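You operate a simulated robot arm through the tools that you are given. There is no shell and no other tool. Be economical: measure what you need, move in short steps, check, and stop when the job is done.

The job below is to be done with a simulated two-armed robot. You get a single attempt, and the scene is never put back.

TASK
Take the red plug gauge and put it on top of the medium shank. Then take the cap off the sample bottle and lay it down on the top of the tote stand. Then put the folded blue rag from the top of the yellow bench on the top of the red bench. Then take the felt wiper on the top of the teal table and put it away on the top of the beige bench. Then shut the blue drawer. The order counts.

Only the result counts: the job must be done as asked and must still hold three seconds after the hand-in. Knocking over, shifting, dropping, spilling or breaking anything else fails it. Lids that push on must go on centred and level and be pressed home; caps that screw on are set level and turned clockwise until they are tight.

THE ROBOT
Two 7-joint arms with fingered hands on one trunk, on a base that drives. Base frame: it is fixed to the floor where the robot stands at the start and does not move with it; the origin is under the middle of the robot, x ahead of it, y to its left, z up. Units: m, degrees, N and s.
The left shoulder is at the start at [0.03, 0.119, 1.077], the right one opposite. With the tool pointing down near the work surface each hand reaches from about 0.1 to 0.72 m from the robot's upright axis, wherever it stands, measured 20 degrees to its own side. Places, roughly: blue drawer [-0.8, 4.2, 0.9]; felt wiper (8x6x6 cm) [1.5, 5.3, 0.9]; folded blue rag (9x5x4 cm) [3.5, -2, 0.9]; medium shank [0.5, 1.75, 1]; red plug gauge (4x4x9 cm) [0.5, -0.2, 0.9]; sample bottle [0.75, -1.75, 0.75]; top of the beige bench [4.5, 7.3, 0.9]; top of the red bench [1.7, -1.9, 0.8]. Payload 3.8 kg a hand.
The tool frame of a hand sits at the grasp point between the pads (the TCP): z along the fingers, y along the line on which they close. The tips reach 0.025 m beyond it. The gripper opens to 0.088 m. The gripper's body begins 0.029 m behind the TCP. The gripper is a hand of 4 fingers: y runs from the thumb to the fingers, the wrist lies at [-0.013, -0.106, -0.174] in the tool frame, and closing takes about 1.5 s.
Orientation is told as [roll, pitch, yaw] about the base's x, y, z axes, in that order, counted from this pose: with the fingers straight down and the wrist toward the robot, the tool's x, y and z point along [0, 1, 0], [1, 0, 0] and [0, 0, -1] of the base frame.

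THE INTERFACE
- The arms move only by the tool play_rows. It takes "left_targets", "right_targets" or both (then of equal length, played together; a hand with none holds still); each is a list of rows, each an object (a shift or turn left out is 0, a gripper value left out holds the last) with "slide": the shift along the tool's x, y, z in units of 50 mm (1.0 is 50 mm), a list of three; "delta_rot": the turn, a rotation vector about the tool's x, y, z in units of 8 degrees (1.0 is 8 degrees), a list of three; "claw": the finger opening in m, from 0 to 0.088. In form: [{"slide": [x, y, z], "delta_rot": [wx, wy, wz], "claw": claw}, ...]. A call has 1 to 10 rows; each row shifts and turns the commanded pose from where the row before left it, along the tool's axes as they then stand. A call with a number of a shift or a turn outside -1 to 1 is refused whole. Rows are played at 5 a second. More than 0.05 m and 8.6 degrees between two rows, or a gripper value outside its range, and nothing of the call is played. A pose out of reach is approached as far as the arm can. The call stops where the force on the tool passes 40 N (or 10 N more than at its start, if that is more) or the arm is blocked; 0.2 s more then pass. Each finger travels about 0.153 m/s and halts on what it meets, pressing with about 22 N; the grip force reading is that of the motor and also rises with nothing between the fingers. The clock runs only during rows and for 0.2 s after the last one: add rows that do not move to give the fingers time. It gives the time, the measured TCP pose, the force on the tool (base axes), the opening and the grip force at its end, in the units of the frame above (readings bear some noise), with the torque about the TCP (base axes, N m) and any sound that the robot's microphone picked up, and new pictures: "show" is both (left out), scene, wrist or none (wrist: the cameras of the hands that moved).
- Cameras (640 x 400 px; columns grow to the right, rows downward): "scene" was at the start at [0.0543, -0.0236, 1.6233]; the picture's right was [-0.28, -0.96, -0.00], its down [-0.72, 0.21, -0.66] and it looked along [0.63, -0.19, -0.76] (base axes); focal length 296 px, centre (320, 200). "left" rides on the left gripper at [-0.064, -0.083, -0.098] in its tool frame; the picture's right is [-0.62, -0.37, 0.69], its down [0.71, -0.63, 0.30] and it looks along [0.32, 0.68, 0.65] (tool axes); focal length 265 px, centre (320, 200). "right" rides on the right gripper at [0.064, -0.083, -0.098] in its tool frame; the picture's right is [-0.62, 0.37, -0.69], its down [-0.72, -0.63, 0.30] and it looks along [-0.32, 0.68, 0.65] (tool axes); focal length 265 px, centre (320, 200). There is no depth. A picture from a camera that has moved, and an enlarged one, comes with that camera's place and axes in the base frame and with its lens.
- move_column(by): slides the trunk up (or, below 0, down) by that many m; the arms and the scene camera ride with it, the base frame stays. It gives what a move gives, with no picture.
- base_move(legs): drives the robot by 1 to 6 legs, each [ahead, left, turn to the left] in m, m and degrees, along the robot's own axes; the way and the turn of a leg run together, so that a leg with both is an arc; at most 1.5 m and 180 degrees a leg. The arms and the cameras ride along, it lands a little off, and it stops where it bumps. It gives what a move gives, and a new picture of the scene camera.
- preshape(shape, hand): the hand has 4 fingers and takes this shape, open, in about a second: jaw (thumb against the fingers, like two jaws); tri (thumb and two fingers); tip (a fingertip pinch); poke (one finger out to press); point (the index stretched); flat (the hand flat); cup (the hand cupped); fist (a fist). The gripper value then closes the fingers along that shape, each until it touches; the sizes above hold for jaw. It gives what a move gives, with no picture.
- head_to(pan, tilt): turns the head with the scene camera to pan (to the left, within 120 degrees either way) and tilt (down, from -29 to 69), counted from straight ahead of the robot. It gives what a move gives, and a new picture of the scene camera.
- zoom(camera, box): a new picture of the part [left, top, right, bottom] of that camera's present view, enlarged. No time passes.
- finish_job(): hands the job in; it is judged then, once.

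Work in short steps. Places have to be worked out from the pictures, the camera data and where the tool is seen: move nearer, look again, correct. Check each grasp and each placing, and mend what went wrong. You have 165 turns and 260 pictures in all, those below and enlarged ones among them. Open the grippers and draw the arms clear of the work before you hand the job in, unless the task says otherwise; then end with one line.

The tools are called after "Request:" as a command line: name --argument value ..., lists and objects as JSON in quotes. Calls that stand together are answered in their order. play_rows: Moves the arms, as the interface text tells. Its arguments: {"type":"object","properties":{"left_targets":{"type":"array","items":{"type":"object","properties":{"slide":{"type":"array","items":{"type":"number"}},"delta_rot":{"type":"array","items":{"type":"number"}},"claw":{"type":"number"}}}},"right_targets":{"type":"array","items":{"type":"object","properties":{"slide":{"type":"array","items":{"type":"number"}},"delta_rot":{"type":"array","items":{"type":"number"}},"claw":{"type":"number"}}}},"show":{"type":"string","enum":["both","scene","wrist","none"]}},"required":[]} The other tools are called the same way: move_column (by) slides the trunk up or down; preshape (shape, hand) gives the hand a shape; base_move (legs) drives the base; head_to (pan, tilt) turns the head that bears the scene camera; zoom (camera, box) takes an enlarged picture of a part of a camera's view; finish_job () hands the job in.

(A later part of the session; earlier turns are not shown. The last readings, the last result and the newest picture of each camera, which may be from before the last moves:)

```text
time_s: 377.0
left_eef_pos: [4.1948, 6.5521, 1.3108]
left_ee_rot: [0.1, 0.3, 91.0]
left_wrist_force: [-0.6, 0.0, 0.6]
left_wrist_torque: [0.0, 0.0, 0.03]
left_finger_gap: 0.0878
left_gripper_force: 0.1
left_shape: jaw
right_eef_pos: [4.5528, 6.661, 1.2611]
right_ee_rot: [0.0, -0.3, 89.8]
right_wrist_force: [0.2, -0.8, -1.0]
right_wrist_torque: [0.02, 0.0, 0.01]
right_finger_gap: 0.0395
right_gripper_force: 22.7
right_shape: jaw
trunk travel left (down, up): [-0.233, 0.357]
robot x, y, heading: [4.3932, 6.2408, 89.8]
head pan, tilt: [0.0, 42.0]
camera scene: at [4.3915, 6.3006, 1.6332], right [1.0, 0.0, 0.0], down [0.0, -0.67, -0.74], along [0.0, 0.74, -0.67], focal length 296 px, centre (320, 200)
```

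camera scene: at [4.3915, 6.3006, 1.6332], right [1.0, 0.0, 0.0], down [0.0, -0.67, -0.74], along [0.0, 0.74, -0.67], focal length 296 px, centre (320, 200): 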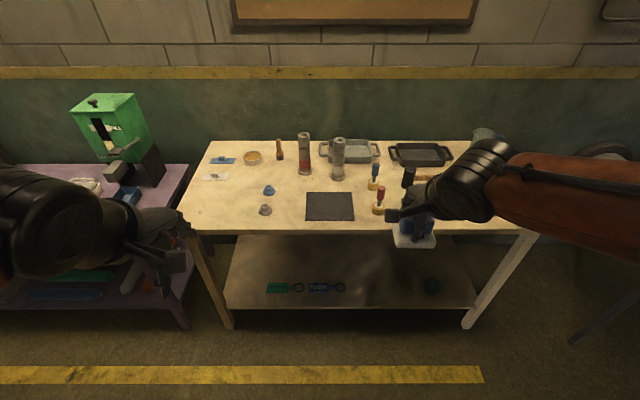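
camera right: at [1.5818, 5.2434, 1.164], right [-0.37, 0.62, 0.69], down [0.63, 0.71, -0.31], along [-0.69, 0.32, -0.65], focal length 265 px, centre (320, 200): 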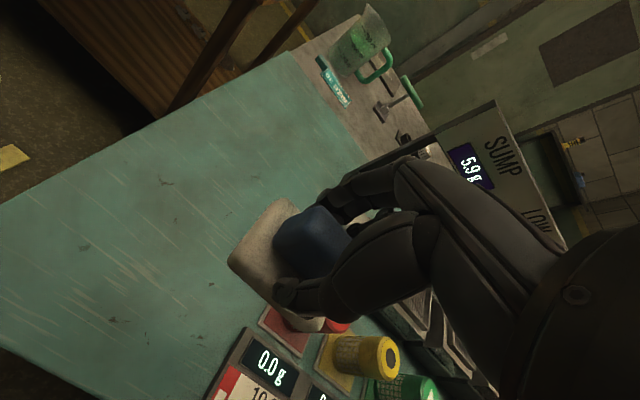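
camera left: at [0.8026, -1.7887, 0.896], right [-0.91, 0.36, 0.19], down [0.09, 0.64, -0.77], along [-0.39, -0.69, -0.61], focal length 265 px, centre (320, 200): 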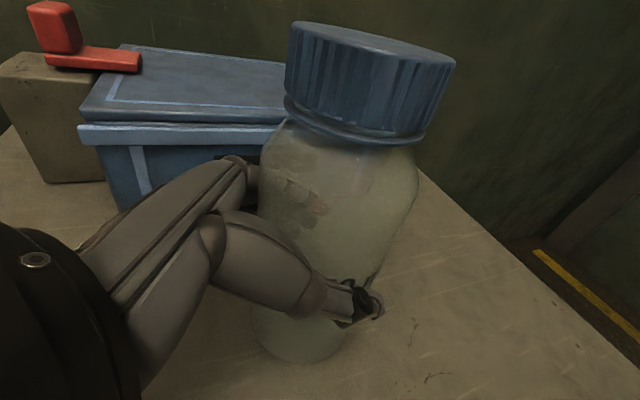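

The bench's front-right area looks free, to the right of the red-handled tool. I'll shift right 0.28 m and ahead 0.32 m, then inspect it.

Request:
base_move --legs '[[0, -0.28, 0], [0.32, 0, 0]]'

Request:
zoom --camera "right" --box '[0, 0, 640, 400]'

```text
time_s: 380.6
left_eef_pos: [4.4747, 6.872, 1.3114]
left_ee_rot: [0.2, 0.3, 90.9]
left_wrist_force: [-0.5, 0.3, -0.5]
left_wrist_torque: [-0.03, 0.01, 0.01]
left_finger_gap: 0.088
left_gripper_force: 0.1
left_shape: jaw
right_eef_pos: [4.8333, 6.9821, 1.2608]
right_ee_rot: [0.1, -0.2, 89.8]
right_wrist_force: [-0.4, 0.5, -0.2]
right_wrist_torque: [0.0, 0.0, 0.0]
right_finger_gap: 0.0395
right_gripper_force: 22.5
right_shape: jaw
trunk travel left (down, up): [-0.233, 0.357]
robot x, y, heading: [4.6753, 6.5558, 89.9]
head pan, tilt: [0.0, 42.0]
camera scene: at [4.6717, 6.6217, 1.6332], right [1.0, 0.0, 0.0], down [0.0, -0.67, -0.74], along [0.0, 0.74, -0.67], focal length 296 px, centre (320, 200)
```

scene: 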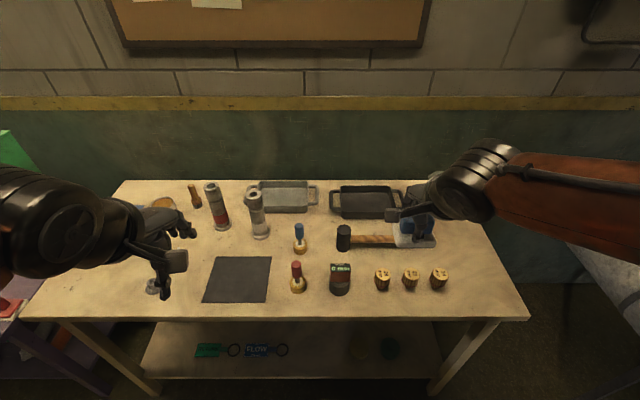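

```text
1.00 times, centred on (320, 200) of right (not enlarged: the box is as wide or as high as the picture)
camera zoom: at [4.7693, 6.8972, 1.3591], right [0.62, 0.36, 0.69], down [0.71, -0.63, -0.31], along [0.33, 0.69, -0.65], focal length 265 px, centre (320, 200)
```

zoom: 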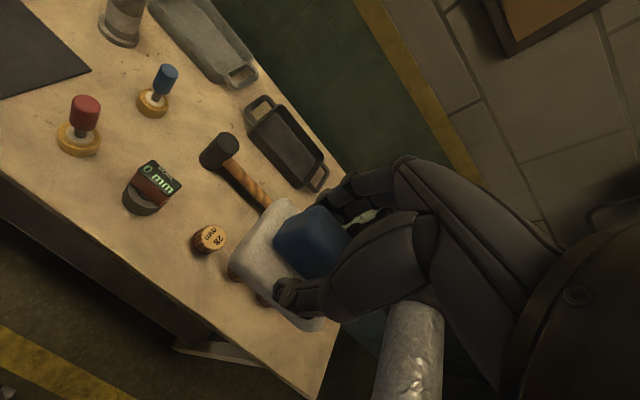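

The right side is crowded by small barrels. Earlier views show the bench's front-left area free around (4.05, 7.11), so I'll shift left 0.75 m.

Request:
base_move --legs '[[0, 0.75, 0]]'

Request:
zoom --camera "right" --box '[0, 0, 640, 400]'

```text
time_s: 384.7
left_eef_pos: [3.7248, 6.8737, 1.3114]
left_ee_rot: [0.2, 0.3, 90.7]
left_wrist_force: [0.2, 0.0, 0.9]
left_wrist_torque: [0.0, -0.01, 0.0]
left_finger_gap: 0.0877
left_gripper_force: 0.1
left_shape: jaw
right_eef_pos: [4.0853, 6.98, 1.2618]
right_ee_rot: [0.2, -0.4, 89.7]
right_wrist_force: [-0.1, 0.2, -1.3]
right_wrist_torque: [-0.01, 0.0, -0.02]
right_finger_gap: 0.0394
right_gripper_force: 22.1
right_shape: jaw
trunk travel left (down, up): [-0.233, 0.357]
robot x, y, heading: [3.9237, 6.5594, 89.7]
head pan, tilt: [0.0, 42.0]
camera scene: at [3.9218, 6.6218, 1.6332], right [1.0, 0.0, 0.0], down [0.0, -0.67, -0.74], along [0.0, 0.74, -0.67], focal length 296 px, centre (320, 200)
```

scene: 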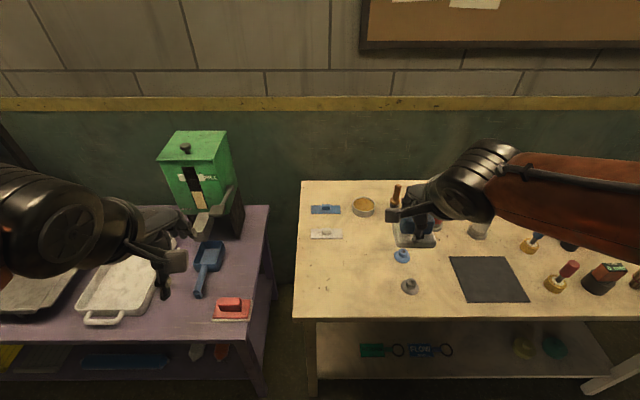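

```text
1.00 times, centred on (320, 200) of right (not enlarged: the box is as wide or as high as the picture)
camera zoom: at [4.0206, 6.8971, 1.3593], right [0.62, 0.36, 0.69], down [0.71, -0.63, -0.31], along [0.33, 0.68, -0.65], focal length 265 px, centre (320, 200)
```

zoom: 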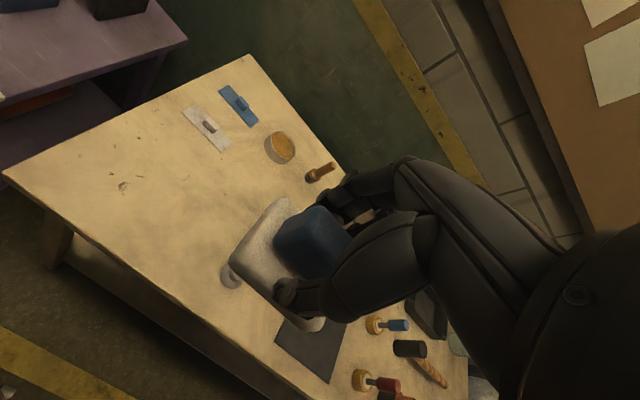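

The free patch at the bench's front-left is centred at about (3.99, 7.10). I'll move the wiper above it and come down to z≈0.98.

Request:
play_rows --right_targets '[{"slide": [0.475, 0.6, 0.3]}, {"slide": [0.475, 0.6, 0.3]}, {"slide": [0.475, 0.6, 0.3]}, {"slide": [0.475, 0.6, 0.3]}, {"slide": [0, 0, 0.9]}, {"slide": [0, 0, 0.9]}, {"slide": [0, 0, 0.9]}, {"slide": [0, 0, 0.9]}, {"slide": [0, 0, 0.9]}, {}]' --show "wrist"

Request:
zoom --camera "scene" --box '[280, 170, 480, 330]'

```text
time_s: 386.9
left_eef_pos: [3.7253, 6.8734, 1.3114]
left_ee_rot: [0.1, 0.1, 90.8]
left_wrist_force: [-0.4, -0.7, -0.7]
left_wrist_torque: [-0.03, -0.02, -0.03]
left_finger_gap: 0.0879
left_gripper_force: 0.1
left_shape: jaw
right_eef_pos: [3.9907, 7.1026, 0.978]
right_ee_rot: [0.1, -0.3, 89.5]
right_wrist_force: [0.6, -1.0, -0.3]
right_wrist_torque: [0.02, -0.01, 0.04]
right_finger_gap: 0.0394
right_gripper_force: 22.0
right_shape: jaw
trunk travel left (down, up): [-0.233, 0.357]
robot x, y, heading: [3.9225, 6.5594, 89.7]
head pan, tilt: [0.0, 42.0]
camera right: at [3.926, 7.0192, 1.0754], right [0.62, 0.36, 0.69], down [0.71, -0.63, -0.31], along [0.33, 0.68, -0.65], focal length 265 px, centre (320, 200)
```

right: 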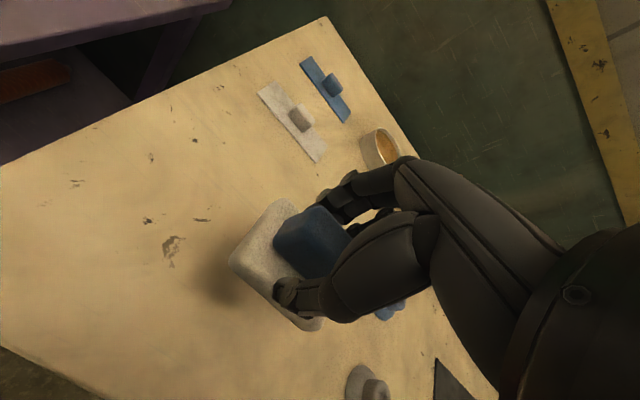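

```text
2.50 times, centred on (380, 250) of scene
camera zoom: at [3.9218, 6.6211, 1.6333], right [1.0, 0.0, 0.0], down [0.0, -0.67, -0.74], along [0.0, 0.74, -0.67], focal length 741 px, centre (170, 75)
```

zoom: 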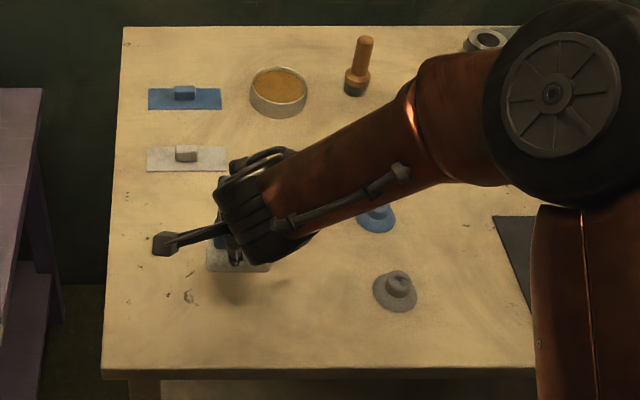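

The spot is clear. I'll lower in small steps until contact.

Request:
play_rows --right_targets '[{"slide": [0, -0.1, 0.4]}, {"slide": [0, 0, 0.2]}, {"slide": [0, 0, 0.1]}, {"slide": [0, 0, 0.1]}, {}]' --show "none"

```text
time_s: 388.1
left_eef_pos: [3.7267, 6.8743, 1.311]
left_ee_rot: [0.1, 0.3, 90.8]
left_wrist_force: [-0.4, -1.1, 0.5]
left_wrist_torque: [0.02, 0.01, 0.0]
left_finger_gap: 0.0879
left_gripper_force: 0.0
left_shape: jaw
right_eef_pos: [3.9912, 7.0992, 0.9379]
right_ee_rot: [0.1, -0.3, 89.6]
right_wrist_force: [0.1, -0.2, -1.0]
right_wrist_torque: [-0.01, -0.03, 0.01]
right_finger_gap: 0.0395
right_gripper_force: 22.0
right_shape: jaw
trunk travel left (down, up): [-0.233, 0.357]
robot x, y, heading: [3.9192, 6.5605, 89.6]
head pan, tilt: [0.0, 42.0]
```

Request:
play_rows --right_targets '[{"slide": [0, 0, 0.08]}, {"slide": [0, 0, 0.08]}, {"slide": [0, 0, 0.06]}, {"slide": [0, 0, 0.06]}, {"slide": [0, 0, 0.06]}, {}]' --show "wrist"

```text
time_s: 389.5
left_eef_pos: [3.7263, 6.8733, 1.3109]
left_ee_rot: [0.2, 0.3, 90.9]
left_wrist_force: [-0.5, 0.4, -0.2]
left_wrist_torque: [0.01, 0.04, 0.0]
left_finger_gap: 0.0875
left_gripper_force: 0.1
left_shape: jaw
right_eef_pos: [3.9894, 7.0989, 0.9206]
right_ee_rot: [0.1, -0.2, 89.6]
right_wrist_force: [-0.9, 0.8, -1.8]
right_wrist_torque: [0.01, -0.03, -0.01]
right_finger_gap: 0.0392
right_gripper_force: 21.9
right_shape: jaw
trunk travel left (down, up): [-0.233, 0.357]
robot x, y, heading: [3.9211, 6.5576, 89.7]
head pan, tilt: [0.0, 42.0]
camera right: at [3.9263, 7.0149, 1.0177], right [0.62, 0.36, 0.69], down [0.71, -0.63, -0.31], along [0.33, 0.68, -0.65], focal length 265 px, centre (320, 200)
```

right: 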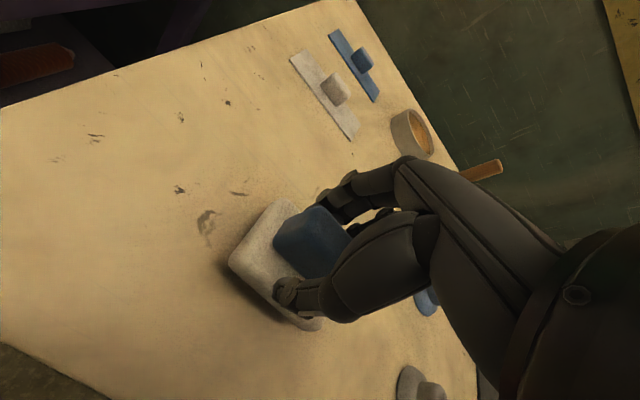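

Request:
play_rows --right_targets '[{"slide": [0, 0, 0.08]}, {"slide": [0, 0, 0.06]}, {"slide": [0, 0, 0.06]}, {"slide": [0, 0, 0.05]}, {"slide": [0, 0, 0.05]}, {"slide": [0, 0, 0.05]}, {}]' --show "none"

```text
time_s: 391.1
left_eef_pos: [3.7256, 6.8734, 1.3113]
left_ee_rot: [0.3, 0.1, 90.9]
left_wrist_force: [0.3, -0.2, -0.1]
left_wrist_torque: [-0.01, 0.01, -0.01]
left_finger_gap: 0.0877
left_gripper_force: 0.1
left_shape: jaw
right_eef_pos: [3.9902, 7.0987, 0.9062]
right_ee_rot: [0.2, -0.4, 89.4]
right_wrist_force: [1.0, 0.4, 13.2]
right_wrist_torque: [0.0, -0.06, -0.04]
right_finger_gap: 0.0392
right_gripper_force: 21.8
right_shape: jaw
trunk travel left (down, up): [-0.233, 0.357]
robot x, y, heading: [3.9236, 6.5585, 89.4]
head pan, tilt: [0.0, 42.0]
```

Contact at 13 N. I'll release and rise.

Request:
play_rows --right_targets '[{"slide": [0, 0, 0.0], "claw": 0.055}, {"claw": 0.075}, {"claw": 0.088}, {}, {"slide": [0, 0, -0.5]}, {"slide": [0, 0, -0.9]}, {"slide": [0, 0, -0.9]}, {"slide": [0, 0, -0.9]}, {"slide": [-0.3, -0.5, -0.7]}, {"slide": [-0.3, -0.5, -0.7]}]' --show "both"

Request:
zoom --camera "scene" --box '[280, 170, 480, 330]'

```text
time_s: 393.3
left_eef_pos: [3.7261, 6.8727, 1.31]
left_ee_rot: [0.2, 0.2, 90.8]
left_wrist_force: [0.4, -0.8, 0.1]
left_wrist_torque: [0.02, 0.01, 0.02]
left_finger_gap: 0.0878
left_gripper_force: 0.0
left_shape: jaw
right_eef_pos: [4.0188, 7.045, 1.1342]
right_ee_rot: [0.1, -0.3, 89.6]
right_wrist_force: [-0.7, -0.4, 0.5]
right_wrist_torque: [0.0, 0.0, -0.02]
right_finger_gap: 0.0877
right_gripper_force: 0.2
right_shape: jaw
trunk travel left (down, up): [-0.233, 0.357]
robot x, y, heading: [3.9221, 6.5601, 89.9]
head pan, tilt: [0.0, 42.0]
camera scene: at [3.9221, 6.62, 1.6333], right [1.0, 0.0, 0.0], down [0.0, -0.67, -0.74], along [0.0, 0.74, -0.67], focal length 296 px, centre (320, 200)
camera right: at [3.9547, 6.9621, 1.2317], right [0.62, 0.36, 0.69], down [0.71, -0.63, -0.31], along [0.33, 0.69, -0.65], focal length 265 px, centre (320, 200)
```

scene: 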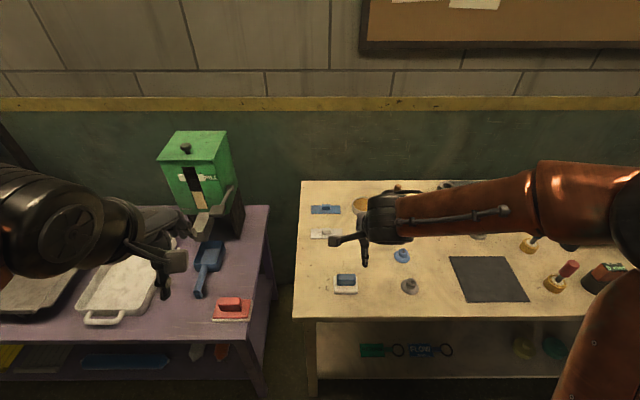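
right: 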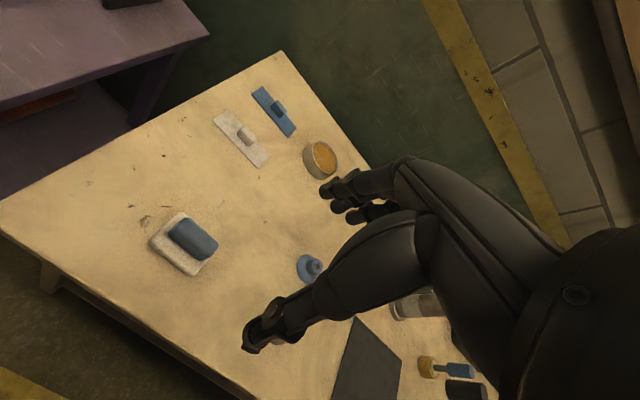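

```text
2.50 times, centred on (380, 250) of scene
camera zoom: at [3.9221, 6.62, 1.6333], right [1.0, 0.0, 0.0], down [0.0, -0.67, -0.74], along [0.0, 0.74, -0.67], focal length 741 px, centre (170, 75)
```

zoom: 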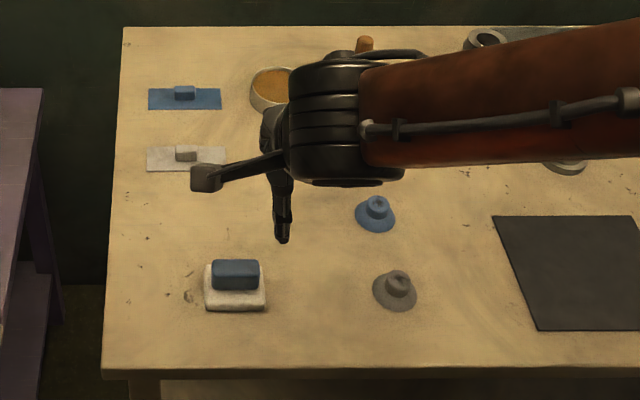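

The wiper sits flat on the beige bench. I'll tuck the right arm and drive back around to the west aisle for the drawer, first to x≈2.37.

Request:
play_rows --right_targets '[{"slide": [-0.5, -0.6, -0.5]}, {"slide": [-0.5, -0.6, -0.5]}, {"slide": [-0.5, -0.6, -0.5]}, {"slide": [-0.3, -0.4, -0.5]}, {}]' --show "none"

Request:
base_move --legs '[[-0.36, 0, 0], [0, 1.45, 0], [0, 0.1, 0]]'

```text
time_s: 394.5
left_eef_pos: [3.7269, 6.8746, 1.3098]
left_ee_rot: [0.2, 0.3, 90.8]
left_wrist_force: [-0.2, -0.4, -0.7]
left_wrist_torque: [-0.01, 0.0, 0.01]
left_finger_gap: 0.0878
left_gripper_force: 0.0
left_shape: jaw
right_eef_pos: [4.1117, 6.9366, 1.2324]
right_ee_rot: [0.0, -0.3, 89.5]
right_wrist_force: [-0.6, 0.7, 0.4]
right_wrist_torque: [-0.01, -0.01, 0.0]
right_finger_gap: 0.0878
right_gripper_force: 0.1
right_shape: jaw
trunk travel left (down, up): [-0.233, 0.357]
robot x, y, heading: [3.9219, 6.5583, 89.8]
head pan, tilt: [0.0, 42.0]
```

```text
time_s: 404.4
left_eef_pos: [2.1628, 6.5185, 1.3097]
left_ee_rot: [0.2, 0.3, 90.7]
left_wrist_force: [0.2, -0.2, 0.6]
left_wrist_torque: [0.0, 0.0, 0.01]
left_finger_gap: 0.088
left_gripper_force: 0.1
left_shape: jaw
right_eef_pos: [2.5473, 6.5791, 1.2321]
right_ee_rot: [0.0, -0.4, 89.5]
right_wrist_force: [-0.4, -0.8, 0.1]
right_wrist_torque: [0.0, 0.0, 0.02]
right_finger_gap: 0.0879
right_gripper_force: 0.1
right_shape: jaw
trunk travel left (down, up): [-0.233, 0.357]
robot x, y, heading: [2.3585, 6.1983, 89.8]
head pan, tilt: [0.0, 42.0]
camera scene: at [2.3584, 6.2658, 1.6332], right [1.0, 0.0, 0.0], down [0.0, -0.67, -0.74], along [0.0, 0.74, -0.67], focal length 296 px, centre (320, 200)
```

scene: 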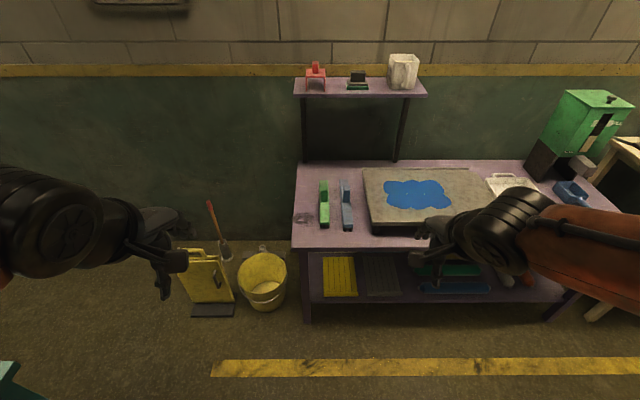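

I'm at x≈2.36, the lane I came up. I'll back south along it to y≈−1.05.

Request:
base_move --legs '[[-1.45, 0, 0], [-1.45, 0, 0], [-1.45, 0, 0], [-1.45, 0, 0], [-1.43, 0, 0]]'

```text
time_s: 438.8
left_eef_pos: [2.2548, -0.7136, 1.311]
left_ee_rot: [0.2, 0.3, 91.4]
left_wrist_force: [-0.1, -0.6, -0.2]
left_wrist_torque: [-0.05, 0.01, -0.01]
left_finger_gap: 0.0881
left_gripper_force: 0.1
left_shape: jaw
right_eef_pos: [2.6396, -0.6468, 1.232]
right_ee_rot: [0.2, -0.3, 90.2]
right_wrist_force: [0.1, 0.1, 0.6]
right_wrist_torque: [-0.02, 0.02, -0.01]
right_finger_gap: 0.088
right_gripper_force: 0.2
right_shape: jaw
trunk travel left (down, up): [-0.233, 0.357]
robot x, y, heading: [2.4529, -1.0318, 90.4]
head pan, tilt: [0.0, 42.0]
camera scene: at [2.454, -0.9638, 1.6332], right [1.0, 0.01, 0.0], down [0.01, -0.67, -0.74], along [-0.01, 0.74, -0.67], focal length 296 px, centre (320, 200)
```

scene: 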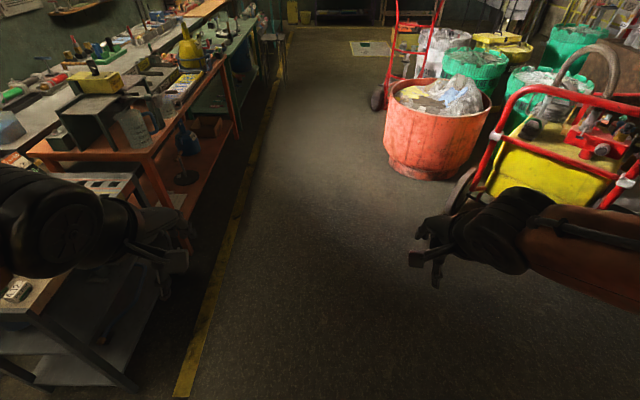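

Now west to the aisle, then north to just short of the drawer.

Request:
base_move --legs '[[-0.05, 1.3, 0], [0, 1.27, -0.4], [1.45, 0, 0], [1.45, 0, 0], [1.4, 0, 0]]'

Request:
head_to --pan 40 --tilt 28

```text
time_s: 471.4
left_eef_pos: [-0.2046, 3.5337, 1.3096]
left_ee_rot: [0.2, 0.3, 89.5]
left_wrist_force: [0.3, -0.3, -0.3]
left_wrist_torque: [-0.02, 0.0, 0.02]
left_finger_gap: 0.0878
left_gripper_force: 0.0
left_shape: jaw
right_eef_pos: [0.179, 3.5889, 1.2318]
right_ee_rot: [0.1, -0.3, 88.3]
right_wrist_force: [-0.3, 0.2, 0.6]
right_wrist_torque: [0.01, 0.01, 0.03]
right_finger_gap: 0.0878
right_gripper_force: 0.0
right_shape: jaw
trunk travel left (down, up): [-0.233, 0.357]
robot x, y, heading: [-0.0198, 3.215, 88.4]
head pan, tilt: [0.0, 42.0]
camera scene: at [-0.0161, 3.2778, 1.6332], right [1.0, -0.03, 0.0], down [-0.02, -0.67, -0.74], along [0.02, 0.74, -0.67], focal length 296 px, centre (320, 200)
```

scene: 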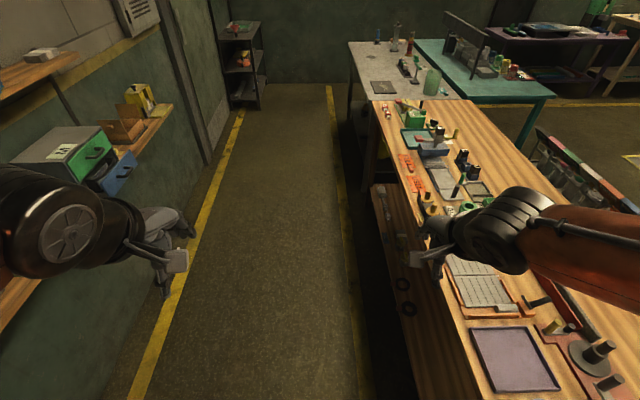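

```text
time_s: 472.5
left_eef_pos: [-0.2071, 3.5335, 1.3092]
left_ee_rot: [0.3, 0.4, 89.5]
left_wrist_force: [0.1, 0.1, 0.1]
left_wrist_torque: [0.02, 0.0, 0.0]
left_finger_gap: 0.088
left_gripper_force: 0.1
left_shape: jaw
right_eef_pos: [0.1796, 3.5871, 1.2329]
right_ee_rot: [0.1, -0.3, 88.3]
right_wrist_force: [0.1, 0.0, 0.8]
right_wrist_torque: [0.01, 0.03, 0.01]
right_finger_gap: 0.0878
right_gripper_force: 0.1
right_shape: jaw
trunk travel left (down, up): [-0.233, 0.357]
robot x, y, heading: [-0.0187, 3.2131, 88.4]
head pan, tilt: [40.0, 28.0]
camera scene: at [-0.075, 3.2653, 1.6546], right [0.78, 0.62, 0.0], down [0.29, -0.37, -0.88], along [-0.55, 0.69, -0.47], focal length 296 px, centre (320, 200)
```

scene: 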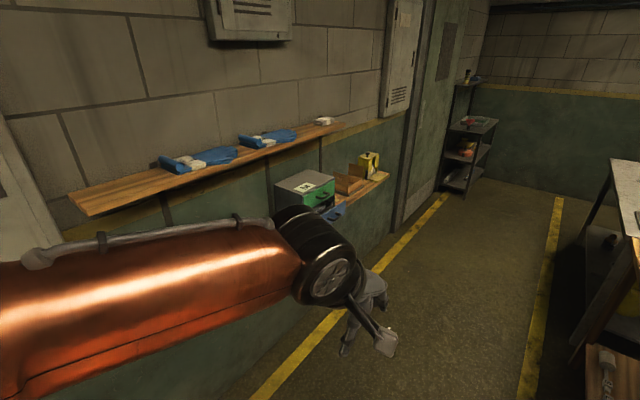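

The drawer is at about (−0.78, 4.27). I'll move beside it and turn to face the wall.

Request:
base_move --legs '[[0.93, 0.1, 0], [0, 0, 91.6]]'

Request:
head_to --pan -5 --tilt 45

```text
time_s: 481.2
left_eef_pos: [-0.4064, 3.9433, 1.3094]
left_ee_rot: [0.2, 0.2, -178.6]
left_wrist_force: [0.7, 0.2, 0.1]
left_wrist_torque: [0.0, 0.0, 0.0]
left_finger_gap: 0.0879
left_gripper_force: 0.1
left_shape: jaw
right_eef_pos: [-0.4731, 4.3257, 1.2322]
right_ee_rot: [0.1, -0.3, -179.8]
right_wrist_force: [0.3, -0.2, 0.6]
right_wrist_torque: [-0.02, 0.01, 0.01]
right_finger_gap: 0.0877
right_gripper_force: 0.0
right_shape: jaw
trunk travel left (down, up): [-0.233, 0.357]
robot x, y, heading: [-0.0969, 4.1416, -179.5]
head pan, tilt: [40.0, 28.0]
camera scene: at [-0.1445, 4.0834, 1.6547], right [-0.65, 0.76, 0.0], down [0.36, 0.3, -0.88], along [-0.67, -0.57, -0.47], focal length 296 px, centre (320, 200)
```

scene: 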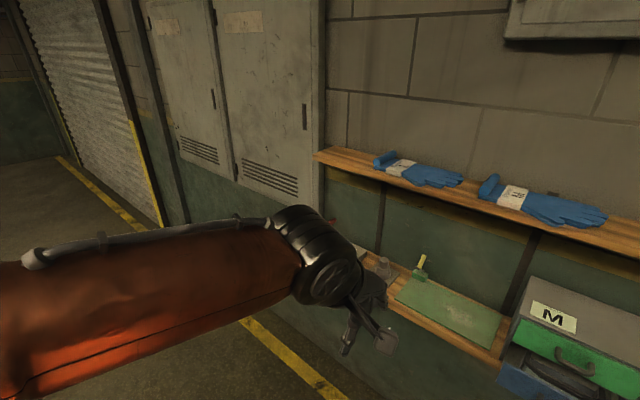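

```text
time_s: 482.4
left_eef_pos: [-0.4063, 3.9439, 1.3112]
left_ee_rot: [0.2, 0.3, -178.5]
left_wrist_force: [-0.5, -0.1, -0.1]
left_wrist_torque: [-0.01, -0.02, 0.02]
left_finger_gap: 0.0881
left_gripper_force: 0.0
left_shape: jaw
right_eef_pos: [-0.4725, 4.3275, 1.2334]
right_ee_rot: [0.0, -0.3, -179.7]
right_wrist_force: [0.4, 0.9, 0.4]
right_wrist_torque: [0.04, 0.01, 0.0]
right_finger_gap: 0.0879
right_gripper_force: 0.0
right_shape: jaw
trunk travel left (down, up): [-0.233, 0.357]
robot x, y, heading: [-0.094, 4.1422, -179.8]
head pan, tilt: [-5.0, 45.0]
camera scene: at [-0.1562, 4.1489, 1.6289], right [0.08, 1.0, 0.0], down [0.7, -0.06, -0.71], along [-0.71, 0.06, -0.71], focal length 296 px, centre (320, 200)
```

scene: 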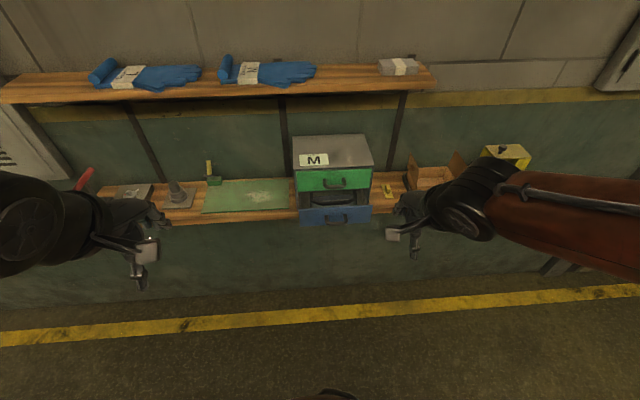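

Request:
zoom --camera "scene" --box '[260, 110, 420, 240]'

Request:
zoom --camera "right" --box '[0, 0, 640, 400]'

```text
3.08 times, centred on (340, 175) of scene
camera zoom: at [-0.1562, 4.1489, 1.6289], right [0.08, 1.0, 0.0], down [0.7, -0.06, -0.71], along [-0.71, 0.06, -0.71], focal length 912 px, centre (258, 277)
```

zoom: 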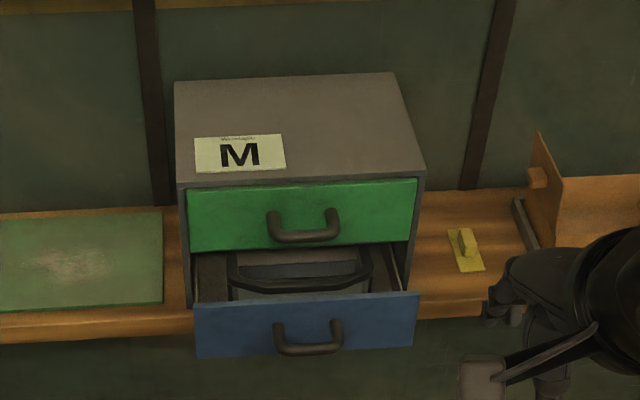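

```text
1.00 times, centred on (320, 200) of right (not enlarged: the box is as wide or as high as the picture)
camera zoom: at [-0.3887, 4.2629, 1.3302], right [-0.37, 0.62, 0.69], down [0.63, 0.72, -0.31], along [-0.69, 0.32, -0.65], focal length 265 px, centre (320, 200)
```

zoom: 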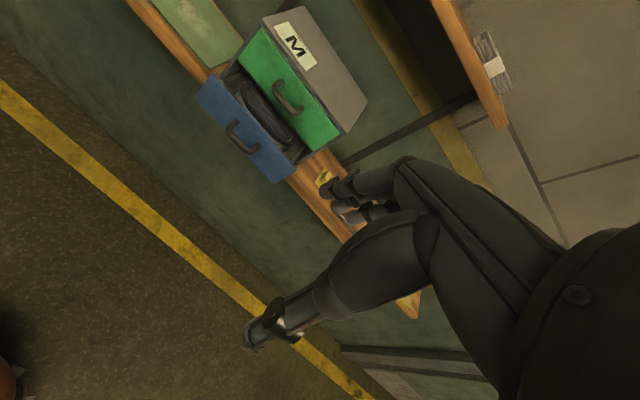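

The blue drawer's front face is at x≈−0.776, y 4.14–4.36, z 0.90–0.97, standing out about 7 cm. I'll push it with closed fingertips pitched 48° forward, on the face to the right of the handles at y≈4.325. First I'll get into that pose.

Request:
play_rows --right_targets '[{"slide": [0, 0.4, 0.75], "claw": 0.0}, {"slide": [0, 0.4, 0.75]}, {"slide": [0, 0.4, 0.75]}, {"slide": [0, 0.4, 0.75]}, {"delta_rot": [-1, 0, 0]}, {"delta_rot": [-1, 0, 0]}, {"delta_rot": [-1, 0, 0]}, {"delta_rot": [-1, 0, 0]}, {"delta_rot": [-1, 0, 0]}, {"delta_rot": [-1, 0, 0]}]'

```text
time_s: 484.6
left_eef_pos: [-0.4074, 3.9443, 1.3098]
left_ee_rot: [0.2, 0.4, -178.6]
left_wrist_force: [-1.0, -0.1, 0.3]
left_wrist_torque: [0.0, -0.01, 0.03]
left_finger_gap: 0.088
left_gripper_force: 0.0
left_shape: jaw
right_eef_pos: [-0.5531, 4.3275, 1.0821]
right_ee_rot: [0.0, -24.4, -179.9]
right_wrist_force: [-0.7, 0.7, 0.5]
right_wrist_torque: [0.04, -0.02, 0.0]
right_finger_gap: 0.0001
right_gripper_force: 21.8
right_shape: jaw
right hand out of reach, approached as far as the arm can: row 8, 9, 10
trunk travel left (down, up): [-0.233, 0.357]
robot x, y, heading: [-0.0972, 4.1432, -179.2]
head pan, tilt: [-5.0, 45.0]
camera scene: at [-0.156, 4.1493, 1.6289], right [0.08, 1.0, 0.0], down [0.7, -0.06, -0.71], along [-0.7, 0.06, -0.71], focal length 296 px, centre (320, 200)
camera right: at [-0.4365, 4.2625, 1.1379], right [-0.05, 0.62, 0.78], down [0.45, 0.71, -0.54], along [-0.89, 0.32, -0.31], focal length 265 px, centre (320, 200)
```

scene: 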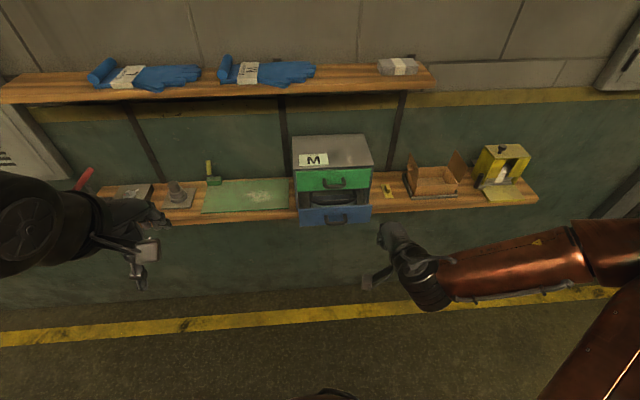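
right: 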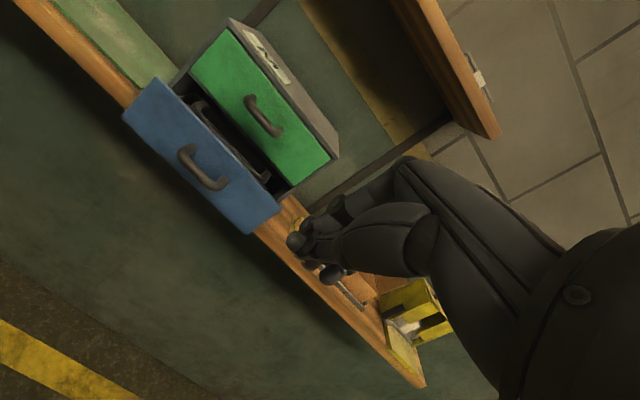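

The tilt stopped at 24° because the hand is too close to the body. I'll move ahead 13 cm and tilt further.

Request:
play_rows --right_targets '[{"slide": [0, 0.62, 0.72]}, {"slide": [0, 0.62, 0.72]}, {"slide": [0, 0.62, 0.72]}, {"delta_rot": [-1, 0, 0]}, {"delta_rot": [-1, 0, 0]}, {"delta_rot": [-1, 0, 0]}, {}]' --show "wrist"

```text
time_s: 486.1
left_eef_pos: [-0.4063, 3.9432, 1.3101]
left_ee_rot: [0.3, 0.3, -178.6]
left_wrist_force: [-0.7, 0.1, -0.9]
left_wrist_torque: [-0.02, -0.01, -0.02]
left_finger_gap: 0.088
left_gripper_force: 0.1
left_shape: jaw
right_eef_pos: [-0.6816, 4.3263, 1.0223]
right_ee_rot: [0.2, -24.3, -180.0]
right_wrist_force: [-0.2, -0.4, -0.8]
right_wrist_torque: [0.02, 0.03, 0.01]
right_finger_gap: 0.0
right_gripper_force: 21.7
right_shape: jaw
right hand out of reach, approached as far as the arm can: row 4, 5, 6
trunk travel left (down, up): [-0.233, 0.357]
robot x, y, heading: [-0.095, 4.1403, -179.6]
head pan, tilt: [-5.0, 45.0]
camera right: at [-0.5657, 4.2616, 1.0774], right [-0.05, 0.62, 0.78], down [0.45, 0.71, -0.54], along [-0.89, 0.32, -0.31], focal length 265 px, centre (320, 200)
```

right: 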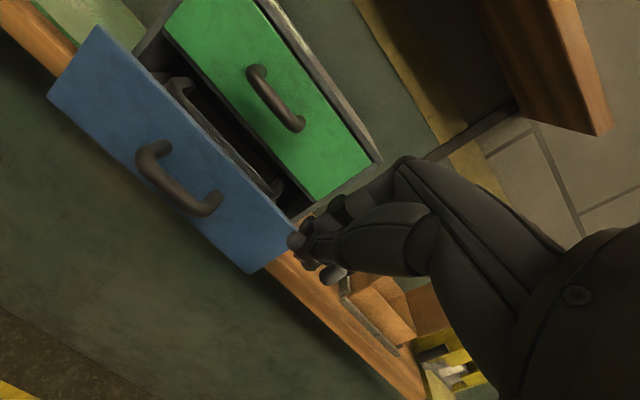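

That's a wrist limit. I'll switch to pitching about the other wrist axis: retreat, level the hand, and yaw it 90° counter-clockwise (as I did for the rag), then tilt forward.

Request:
play_rows --right_targets '[{"slide": [0, -0.61, -0.715]}, {"slide": [0, -0.61, -0.715]}, {"slide": [0, -0.61, -0.715]}, {"slide": [0, -0.61, -0.715]}, {"delta_rot": [1, 0, 0]}, {"delta_rot": [1, 0, 0]}, {"delta_rot": [1.0, 0, 0]}, {"delta_rot": [0, 0, -1]}, {"delta_rot": [0, 0, -1]}, {"delta_rot": [0, 0, -1]}]' --show "none"

Request:
play_rows --right_targets '[{"delta_rot": [0, 0, -1]}, {"delta_rot": [0, 0, -1]}, {"delta_rot": [0, 0, -1]}, {"delta_rot": [0, 0, -1]}, {"delta_rot": [0, 0, -1]}, {"delta_rot": [0, 0, -1]}, {"delta_rot": [0, 0, -1]}, {"delta_rot": [0, 0, -1]}, {"delta_rot": [0, 0, -0.25]}, {}]' --show "none"

Request:
play_rows --right_targets '[{"delta_rot": [0, -1, 0]}, {"delta_rot": [0, -1, 0]}, {"delta_rot": [0, -1, 0]}, {"delta_rot": [0, -1, 0]}, {"delta_rot": [0, -1, 0]}, {"delta_rot": [0, -1, 0]}, {"delta_rot": [0, -1, 0]}, {}]' --show "both"

```text
time_s: 488.4
left_eef_pos: [-0.407, 3.9437, 1.3106]
left_ee_rot: [0.2, 0.4, -178.5]
left_wrist_force: [0.7, 0.4, 0.6]
left_wrist_torque: [0.03, 0.0, 0.03]
left_finger_gap: 0.0879
left_gripper_force: 0.0
left_shape: jaw
right_eef_pos: [-0.5386, 4.3297, 1.1034]
right_ee_rot: [0.0, -0.3, -155.8]
right_wrist_force: [0.3, 0.0, -0.5]
right_wrist_torque: [0.02, -0.02, 0.0]
right_finger_gap: 0.0
right_gripper_force: 22.2
right_shape: jaw
right hand out of reach, approached as far as the arm can: row 4
trunk travel left (down, up): [-0.233, 0.357]
robot x, y, heading: [-0.0949, 4.1419, -179.4]
head pan, tilt: [-5.0, 45.0]
```

```text
time_s: 490.6
left_eef_pos: [-0.4064, 3.9438, 1.3101]
left_ee_rot: [0.3, 0.3, -178.6]
left_wrist_force: [-0.5, -0.1, -0.7]
left_wrist_torque: [-0.01, 0.02, 0.01]
left_finger_gap: 0.0881
left_gripper_force: 0.0
left_shape: jaw
right_eef_pos: [-0.5381, 4.3293, 1.1023]
right_ee_rot: [-0.3, -0.1, -89.7]
right_wrist_force: [-0.2, 0.7, 0.2]
right_wrist_torque: [0.03, 0.0, -0.01]
right_finger_gap: 0.0
right_gripper_force: 21.9
right_shape: jaw
trunk travel left (down, up): [-0.233, 0.357]
robot x, y, heading: [-0.0942, 4.144, -179.5]
head pan, tilt: [-5.0, 45.0]
```

```text
time_s: 492.4
left_eef_pos: [-0.4058, 3.945, 1.3108]
left_ee_rot: [0.2, 0.3, -178.6]
left_wrist_force: [-0.9, -0.4, -0.5]
left_wrist_torque: [0.02, 0.03, 0.01]
left_finger_gap: 0.0877
left_gripper_force: 0.0
left_shape: jaw
right_eef_pos: [-0.5388, 4.3311, 1.1028]
right_ee_rot: [-56.5, -0.1, -89.8]
right_wrist_force: [0.0, 0.0, 0.1]
right_wrist_torque: [0.0, 0.02, 0.02]
right_finger_gap: 0.0
right_gripper_force: 21.6
right_shape: jaw
trunk travel left (down, up): [-0.233, 0.357]
robot x, y, heading: [-0.0903, 4.1426, -179.4]
head pan, tilt: [-5.0, 45.0]
camera scene: at [-0.1562, 4.1492, 1.6289], right [0.08, 1.0, 0.0], down [0.7, -0.06, -0.71], along [-0.7, 0.06, -0.71], focal length 296 px, centre (320, 200)
camera right: at [-0.4216, 4.4133, 1.1028], right [0.24, -0.37, 0.9], down [-0.65, 0.63, 0.43], along [-0.72, -0.69, -0.09], focal length 265 px, centre (320, 200)
```

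scene: 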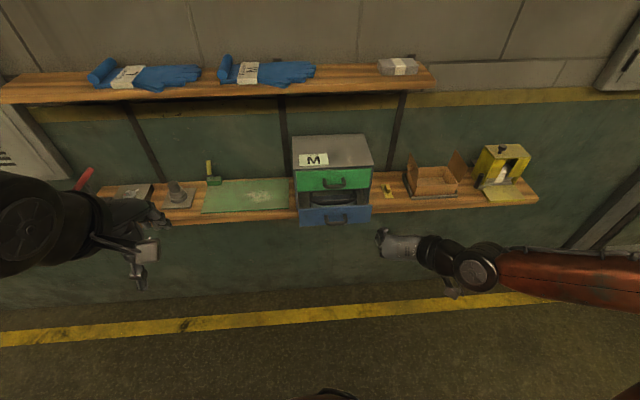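
right: 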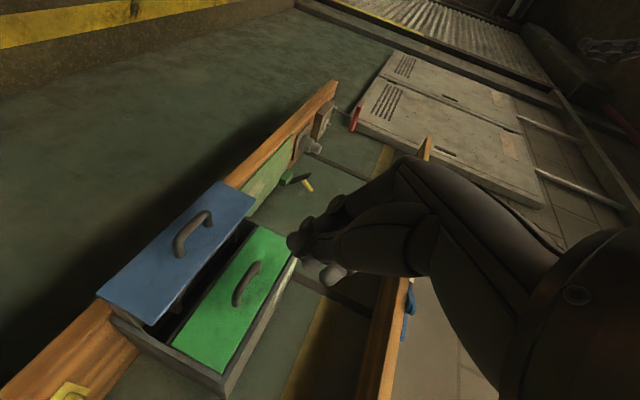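

Tilt reached 56°. I'll move to a pre-push position with the tip about 5 cm in front of the blue face, left of the handle (y≈4.18).

Request:
play_rows --right_targets '[{"slide": [0.129, 0.503, 0.73]}, {"slide": [0.129, 0.503, 0.73]}, {"slide": [0.129, 0.503, 0.73]}, {"slide": [0.129, 0.503, 0.73]}, {"slide": [0.129, 0.503, 0.73]}, {"slide": [0.129, 0.503, 0.73]}, {}]'

Request:
zoom --camera "scene" --box '[260, 120, 420, 250]'

```text
time_s: 493.9
left_eef_pos: [-0.4054, 3.944, 1.3116]
left_ee_rot: [0.2, 0.2, -178.6]
left_wrist_force: [-0.4, 0.3, 0.2]
left_wrist_torque: [0.02, 0.01, 0.02]
left_finger_gap: 0.088
left_gripper_force: 0.0
left_shape: jaw
right_eef_pos: [-0.6984, 4.1786, 0.9484]
right_ee_rot: [-56.4, 0.0, -89.8]
right_wrist_force: [0.0, -0.6, 0.4]
right_wrist_torque: [0.04, -0.02, -0.02]
right_finger_gap: 0.0
right_gripper_force: 22.2
right_shape: jaw
trunk travel left (down, up): [-0.233, 0.357]
robot x, y, heading: [-0.0933, 4.1384, -179.8]
head pan, tilt: [-5.0, 45.0]
camera scene: at [-0.1555, 4.1498, 1.6289], right [0.08, 1.0, 0.0], down [0.7, -0.06, -0.71], along [-0.71, 0.06, -0.71], focal length 296 px, centre (320, 200)
camera right: at [-0.5813, 4.2616, 0.9497], right [0.23, -0.37, 0.9], down [-0.65, 0.63, 0.42], along [-0.72, -0.69, -0.09], focal length 265 px, centre (320, 200)
```

scene: 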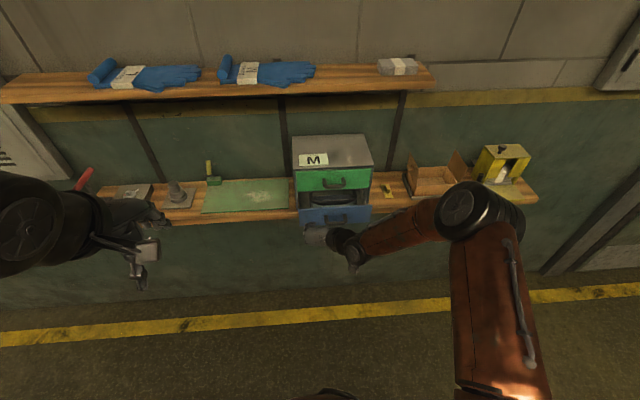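
right: 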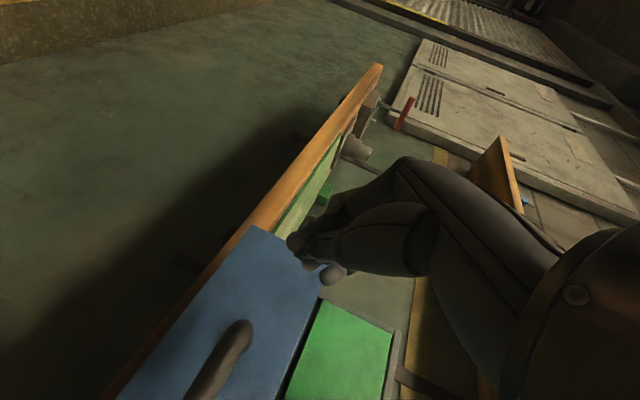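

```text
3.08 times, centred on (340, 185) of scene
camera zoom: at [-0.1555, 4.1498, 1.6289], right [0.08, 1.0, 0.0], down [0.7, -0.06, -0.71], along [-0.71, 0.06, -0.71], focal length 912 px, centre (258, 246)
```

zoom: 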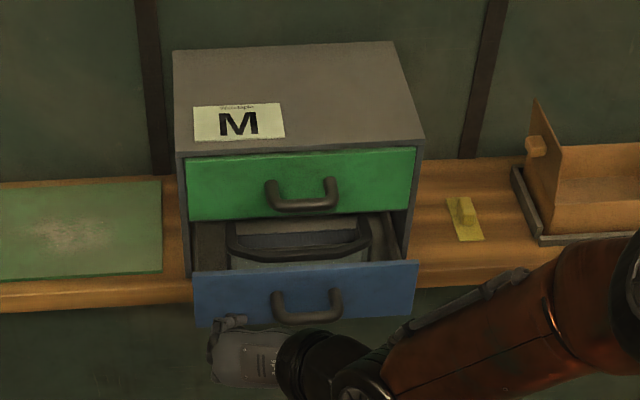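

The tip is in front of the blue face's left part. I'll push straight toward the wall in small steps.

Request:
play_rows --right_targets '[{"slide": [-0.138, -0.15, 0.2085]}, {"slide": [-0.138, 0, 0.2085]}, {"slide": [-0.138, 0, 0.2085]}, {"slide": [-0.138, 0, 0.2085]}, {"slide": [-0.138, 0, 0.2085]}, {"slide": [-0.138, 0, 0.2085]}, {}]'

Request:
zoom --camera "scene" --box '[260, 120, 420, 250]'

```text
time_s: 495.6
left_eef_pos: [-0.4069, 3.9453, 1.3109]
left_ee_rot: [0.2, 0.3, -178.6]
left_wrist_force: [0.8, 0.8, 0.5]
left_wrist_torque: [-0.02, 0.0, -0.02]
left_finger_gap: 0.0879
left_gripper_force: 0.1
left_shape: jaw
right_eef_pos: [-0.7741, 4.1847, 0.9495]
right_ee_rot: [-56.3, 0.0, -89.7]
right_wrist_force: [1.4, 0.7, 0.0]
right_wrist_torque: [0.0, 0.02, -0.01]
right_finger_gap: 0.0001
right_gripper_force: 21.6
right_shape: jaw
trunk travel left (down, up): [-0.233, 0.357]
robot x, y, heading: [-0.0955, 4.1467, -179.6]
head pan, tilt: [-5.0, 45.0]
camera scene: at [-0.1562, 4.149, 1.6289], right [0.08, 1.0, 0.0], down [0.7, -0.06, -0.71], along [-0.7, 0.06, -0.71], focal length 296 px, centre (320, 200)
camera right: at [-0.657, 4.2684, 0.9494], right [0.23, -0.37, 0.9], down [-0.65, 0.63, 0.42], along [-0.72, -0.69, -0.09], focal length 265 px, centre (320, 200)
```

scene: 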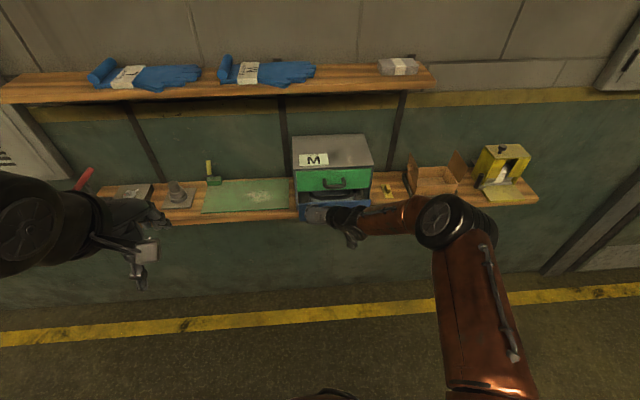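
right: 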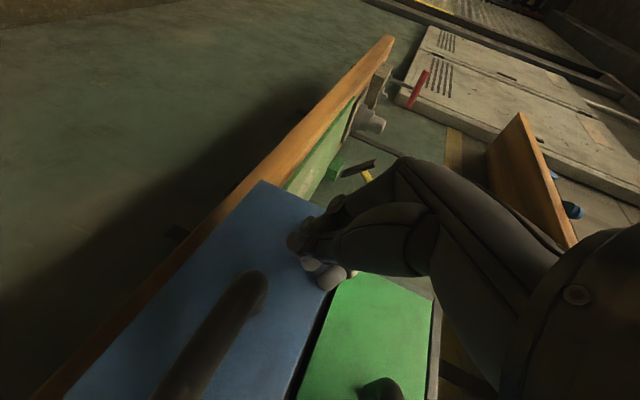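

```text
3.08 times, centred on (340, 185) of scene
camera zoom: at [-0.1562, 4.149, 1.6289], right [0.08, 1.0, 0.0], down [0.7, -0.06, -0.71], along [-0.7, 0.06, -0.71], focal length 912 px, centre (258, 246)
```

zoom: 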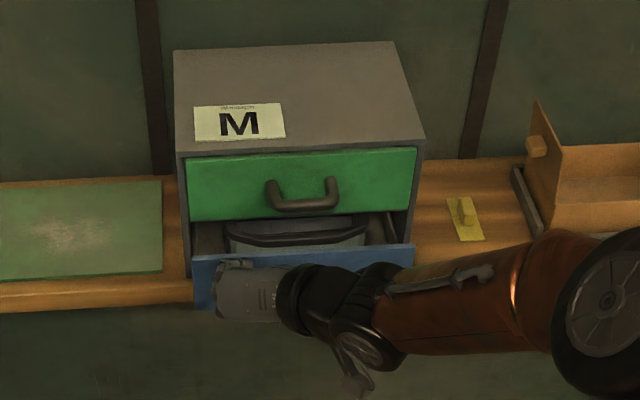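

The drawer is moving in with little force, so I'll keep pushing until it seats.

Request:
play_rows --right_targets '[{"slide": [-0.138, 0, 0.2085]}, {"slide": [-0.138, 0, 0.2085]}, {"slide": [-0.11, 0, 0.167]}, {"slide": [-0.11, 0, 0.167]}, {"slide": [-0.08, 0, 0.125]}, {"slide": [-0.08, 0, 0.125]}, {}]'

Request:
zoom --camera "scene" --box '[260, 120, 420, 250]'

```text
time_s: 497.1
left_eef_pos: [-0.4016, 3.9418, 1.3105]
left_ee_rot: [0.2, 0.1, -178.5]
left_wrist_force: [0.4, 0.0, -0.5]
left_wrist_torque: [-0.01, -0.01, 0.01]
left_finger_gap: 0.088
left_gripper_force: 0.0
left_shape: jaw
right_eef_pos: [-0.827, 4.1805, 0.9479]
right_ee_rot: [-56.1, -0.1, -89.4]
right_wrist_force: [35.9, -6.3, -5.7]
right_wrist_torque: [-0.1, -0.09, -0.1]
right_finger_gap: 0.0001
right_gripper_force: 21.8
right_shape: jaw
trunk travel left (down, up): [-0.233, 0.357]
robot x, y, heading: [-0.094, 4.1416, -179.6]
head pan, tilt: [-5.0, 45.0]
camera scene: at [-0.1505, 4.1476, 1.629], right [0.08, 1.0, 0.0], down [0.7, -0.06, -0.71], along [-0.71, 0.06, -0.7], focal length 296 px, centre (320, 200)
camera right: at [-0.7106, 4.2654, 0.9484], right [0.23, -0.36, 0.9], down [-0.66, 0.62, 0.42], along [-0.72, -0.69, -0.09], focal length 265 px, centre (320, 200)
```

scene: 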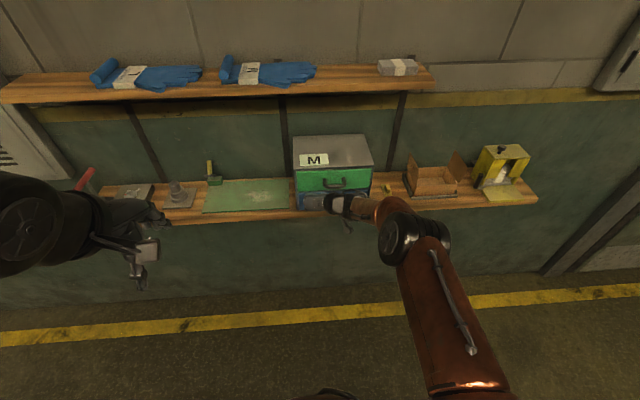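
right: 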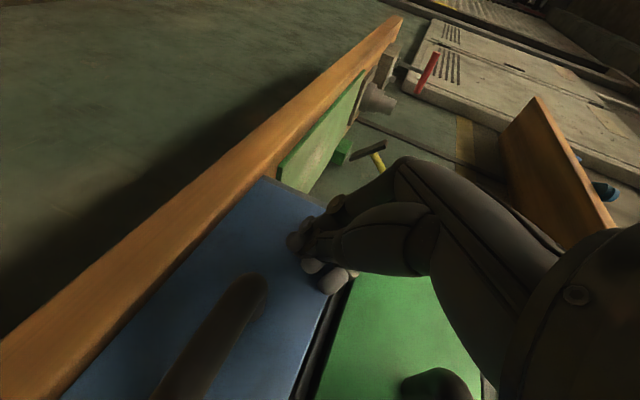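

```text
3.08 times, centred on (340, 185) of scene
camera zoom: at [-0.1505, 4.1476, 1.629], right [0.08, 1.0, 0.0], down [0.7, -0.06, -0.71], along [-0.71, 0.06, -0.7], focal length 912 px, centre (258, 246)
```

zoom: 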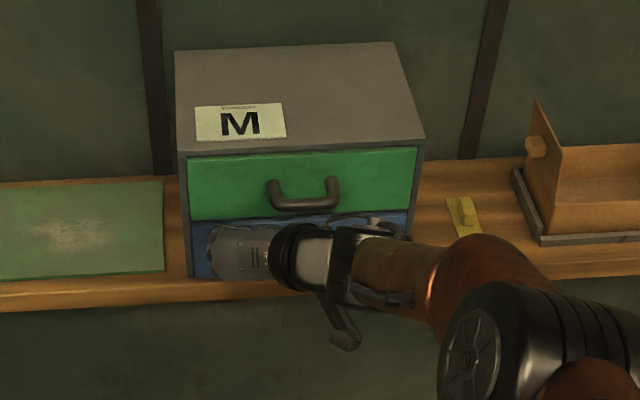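

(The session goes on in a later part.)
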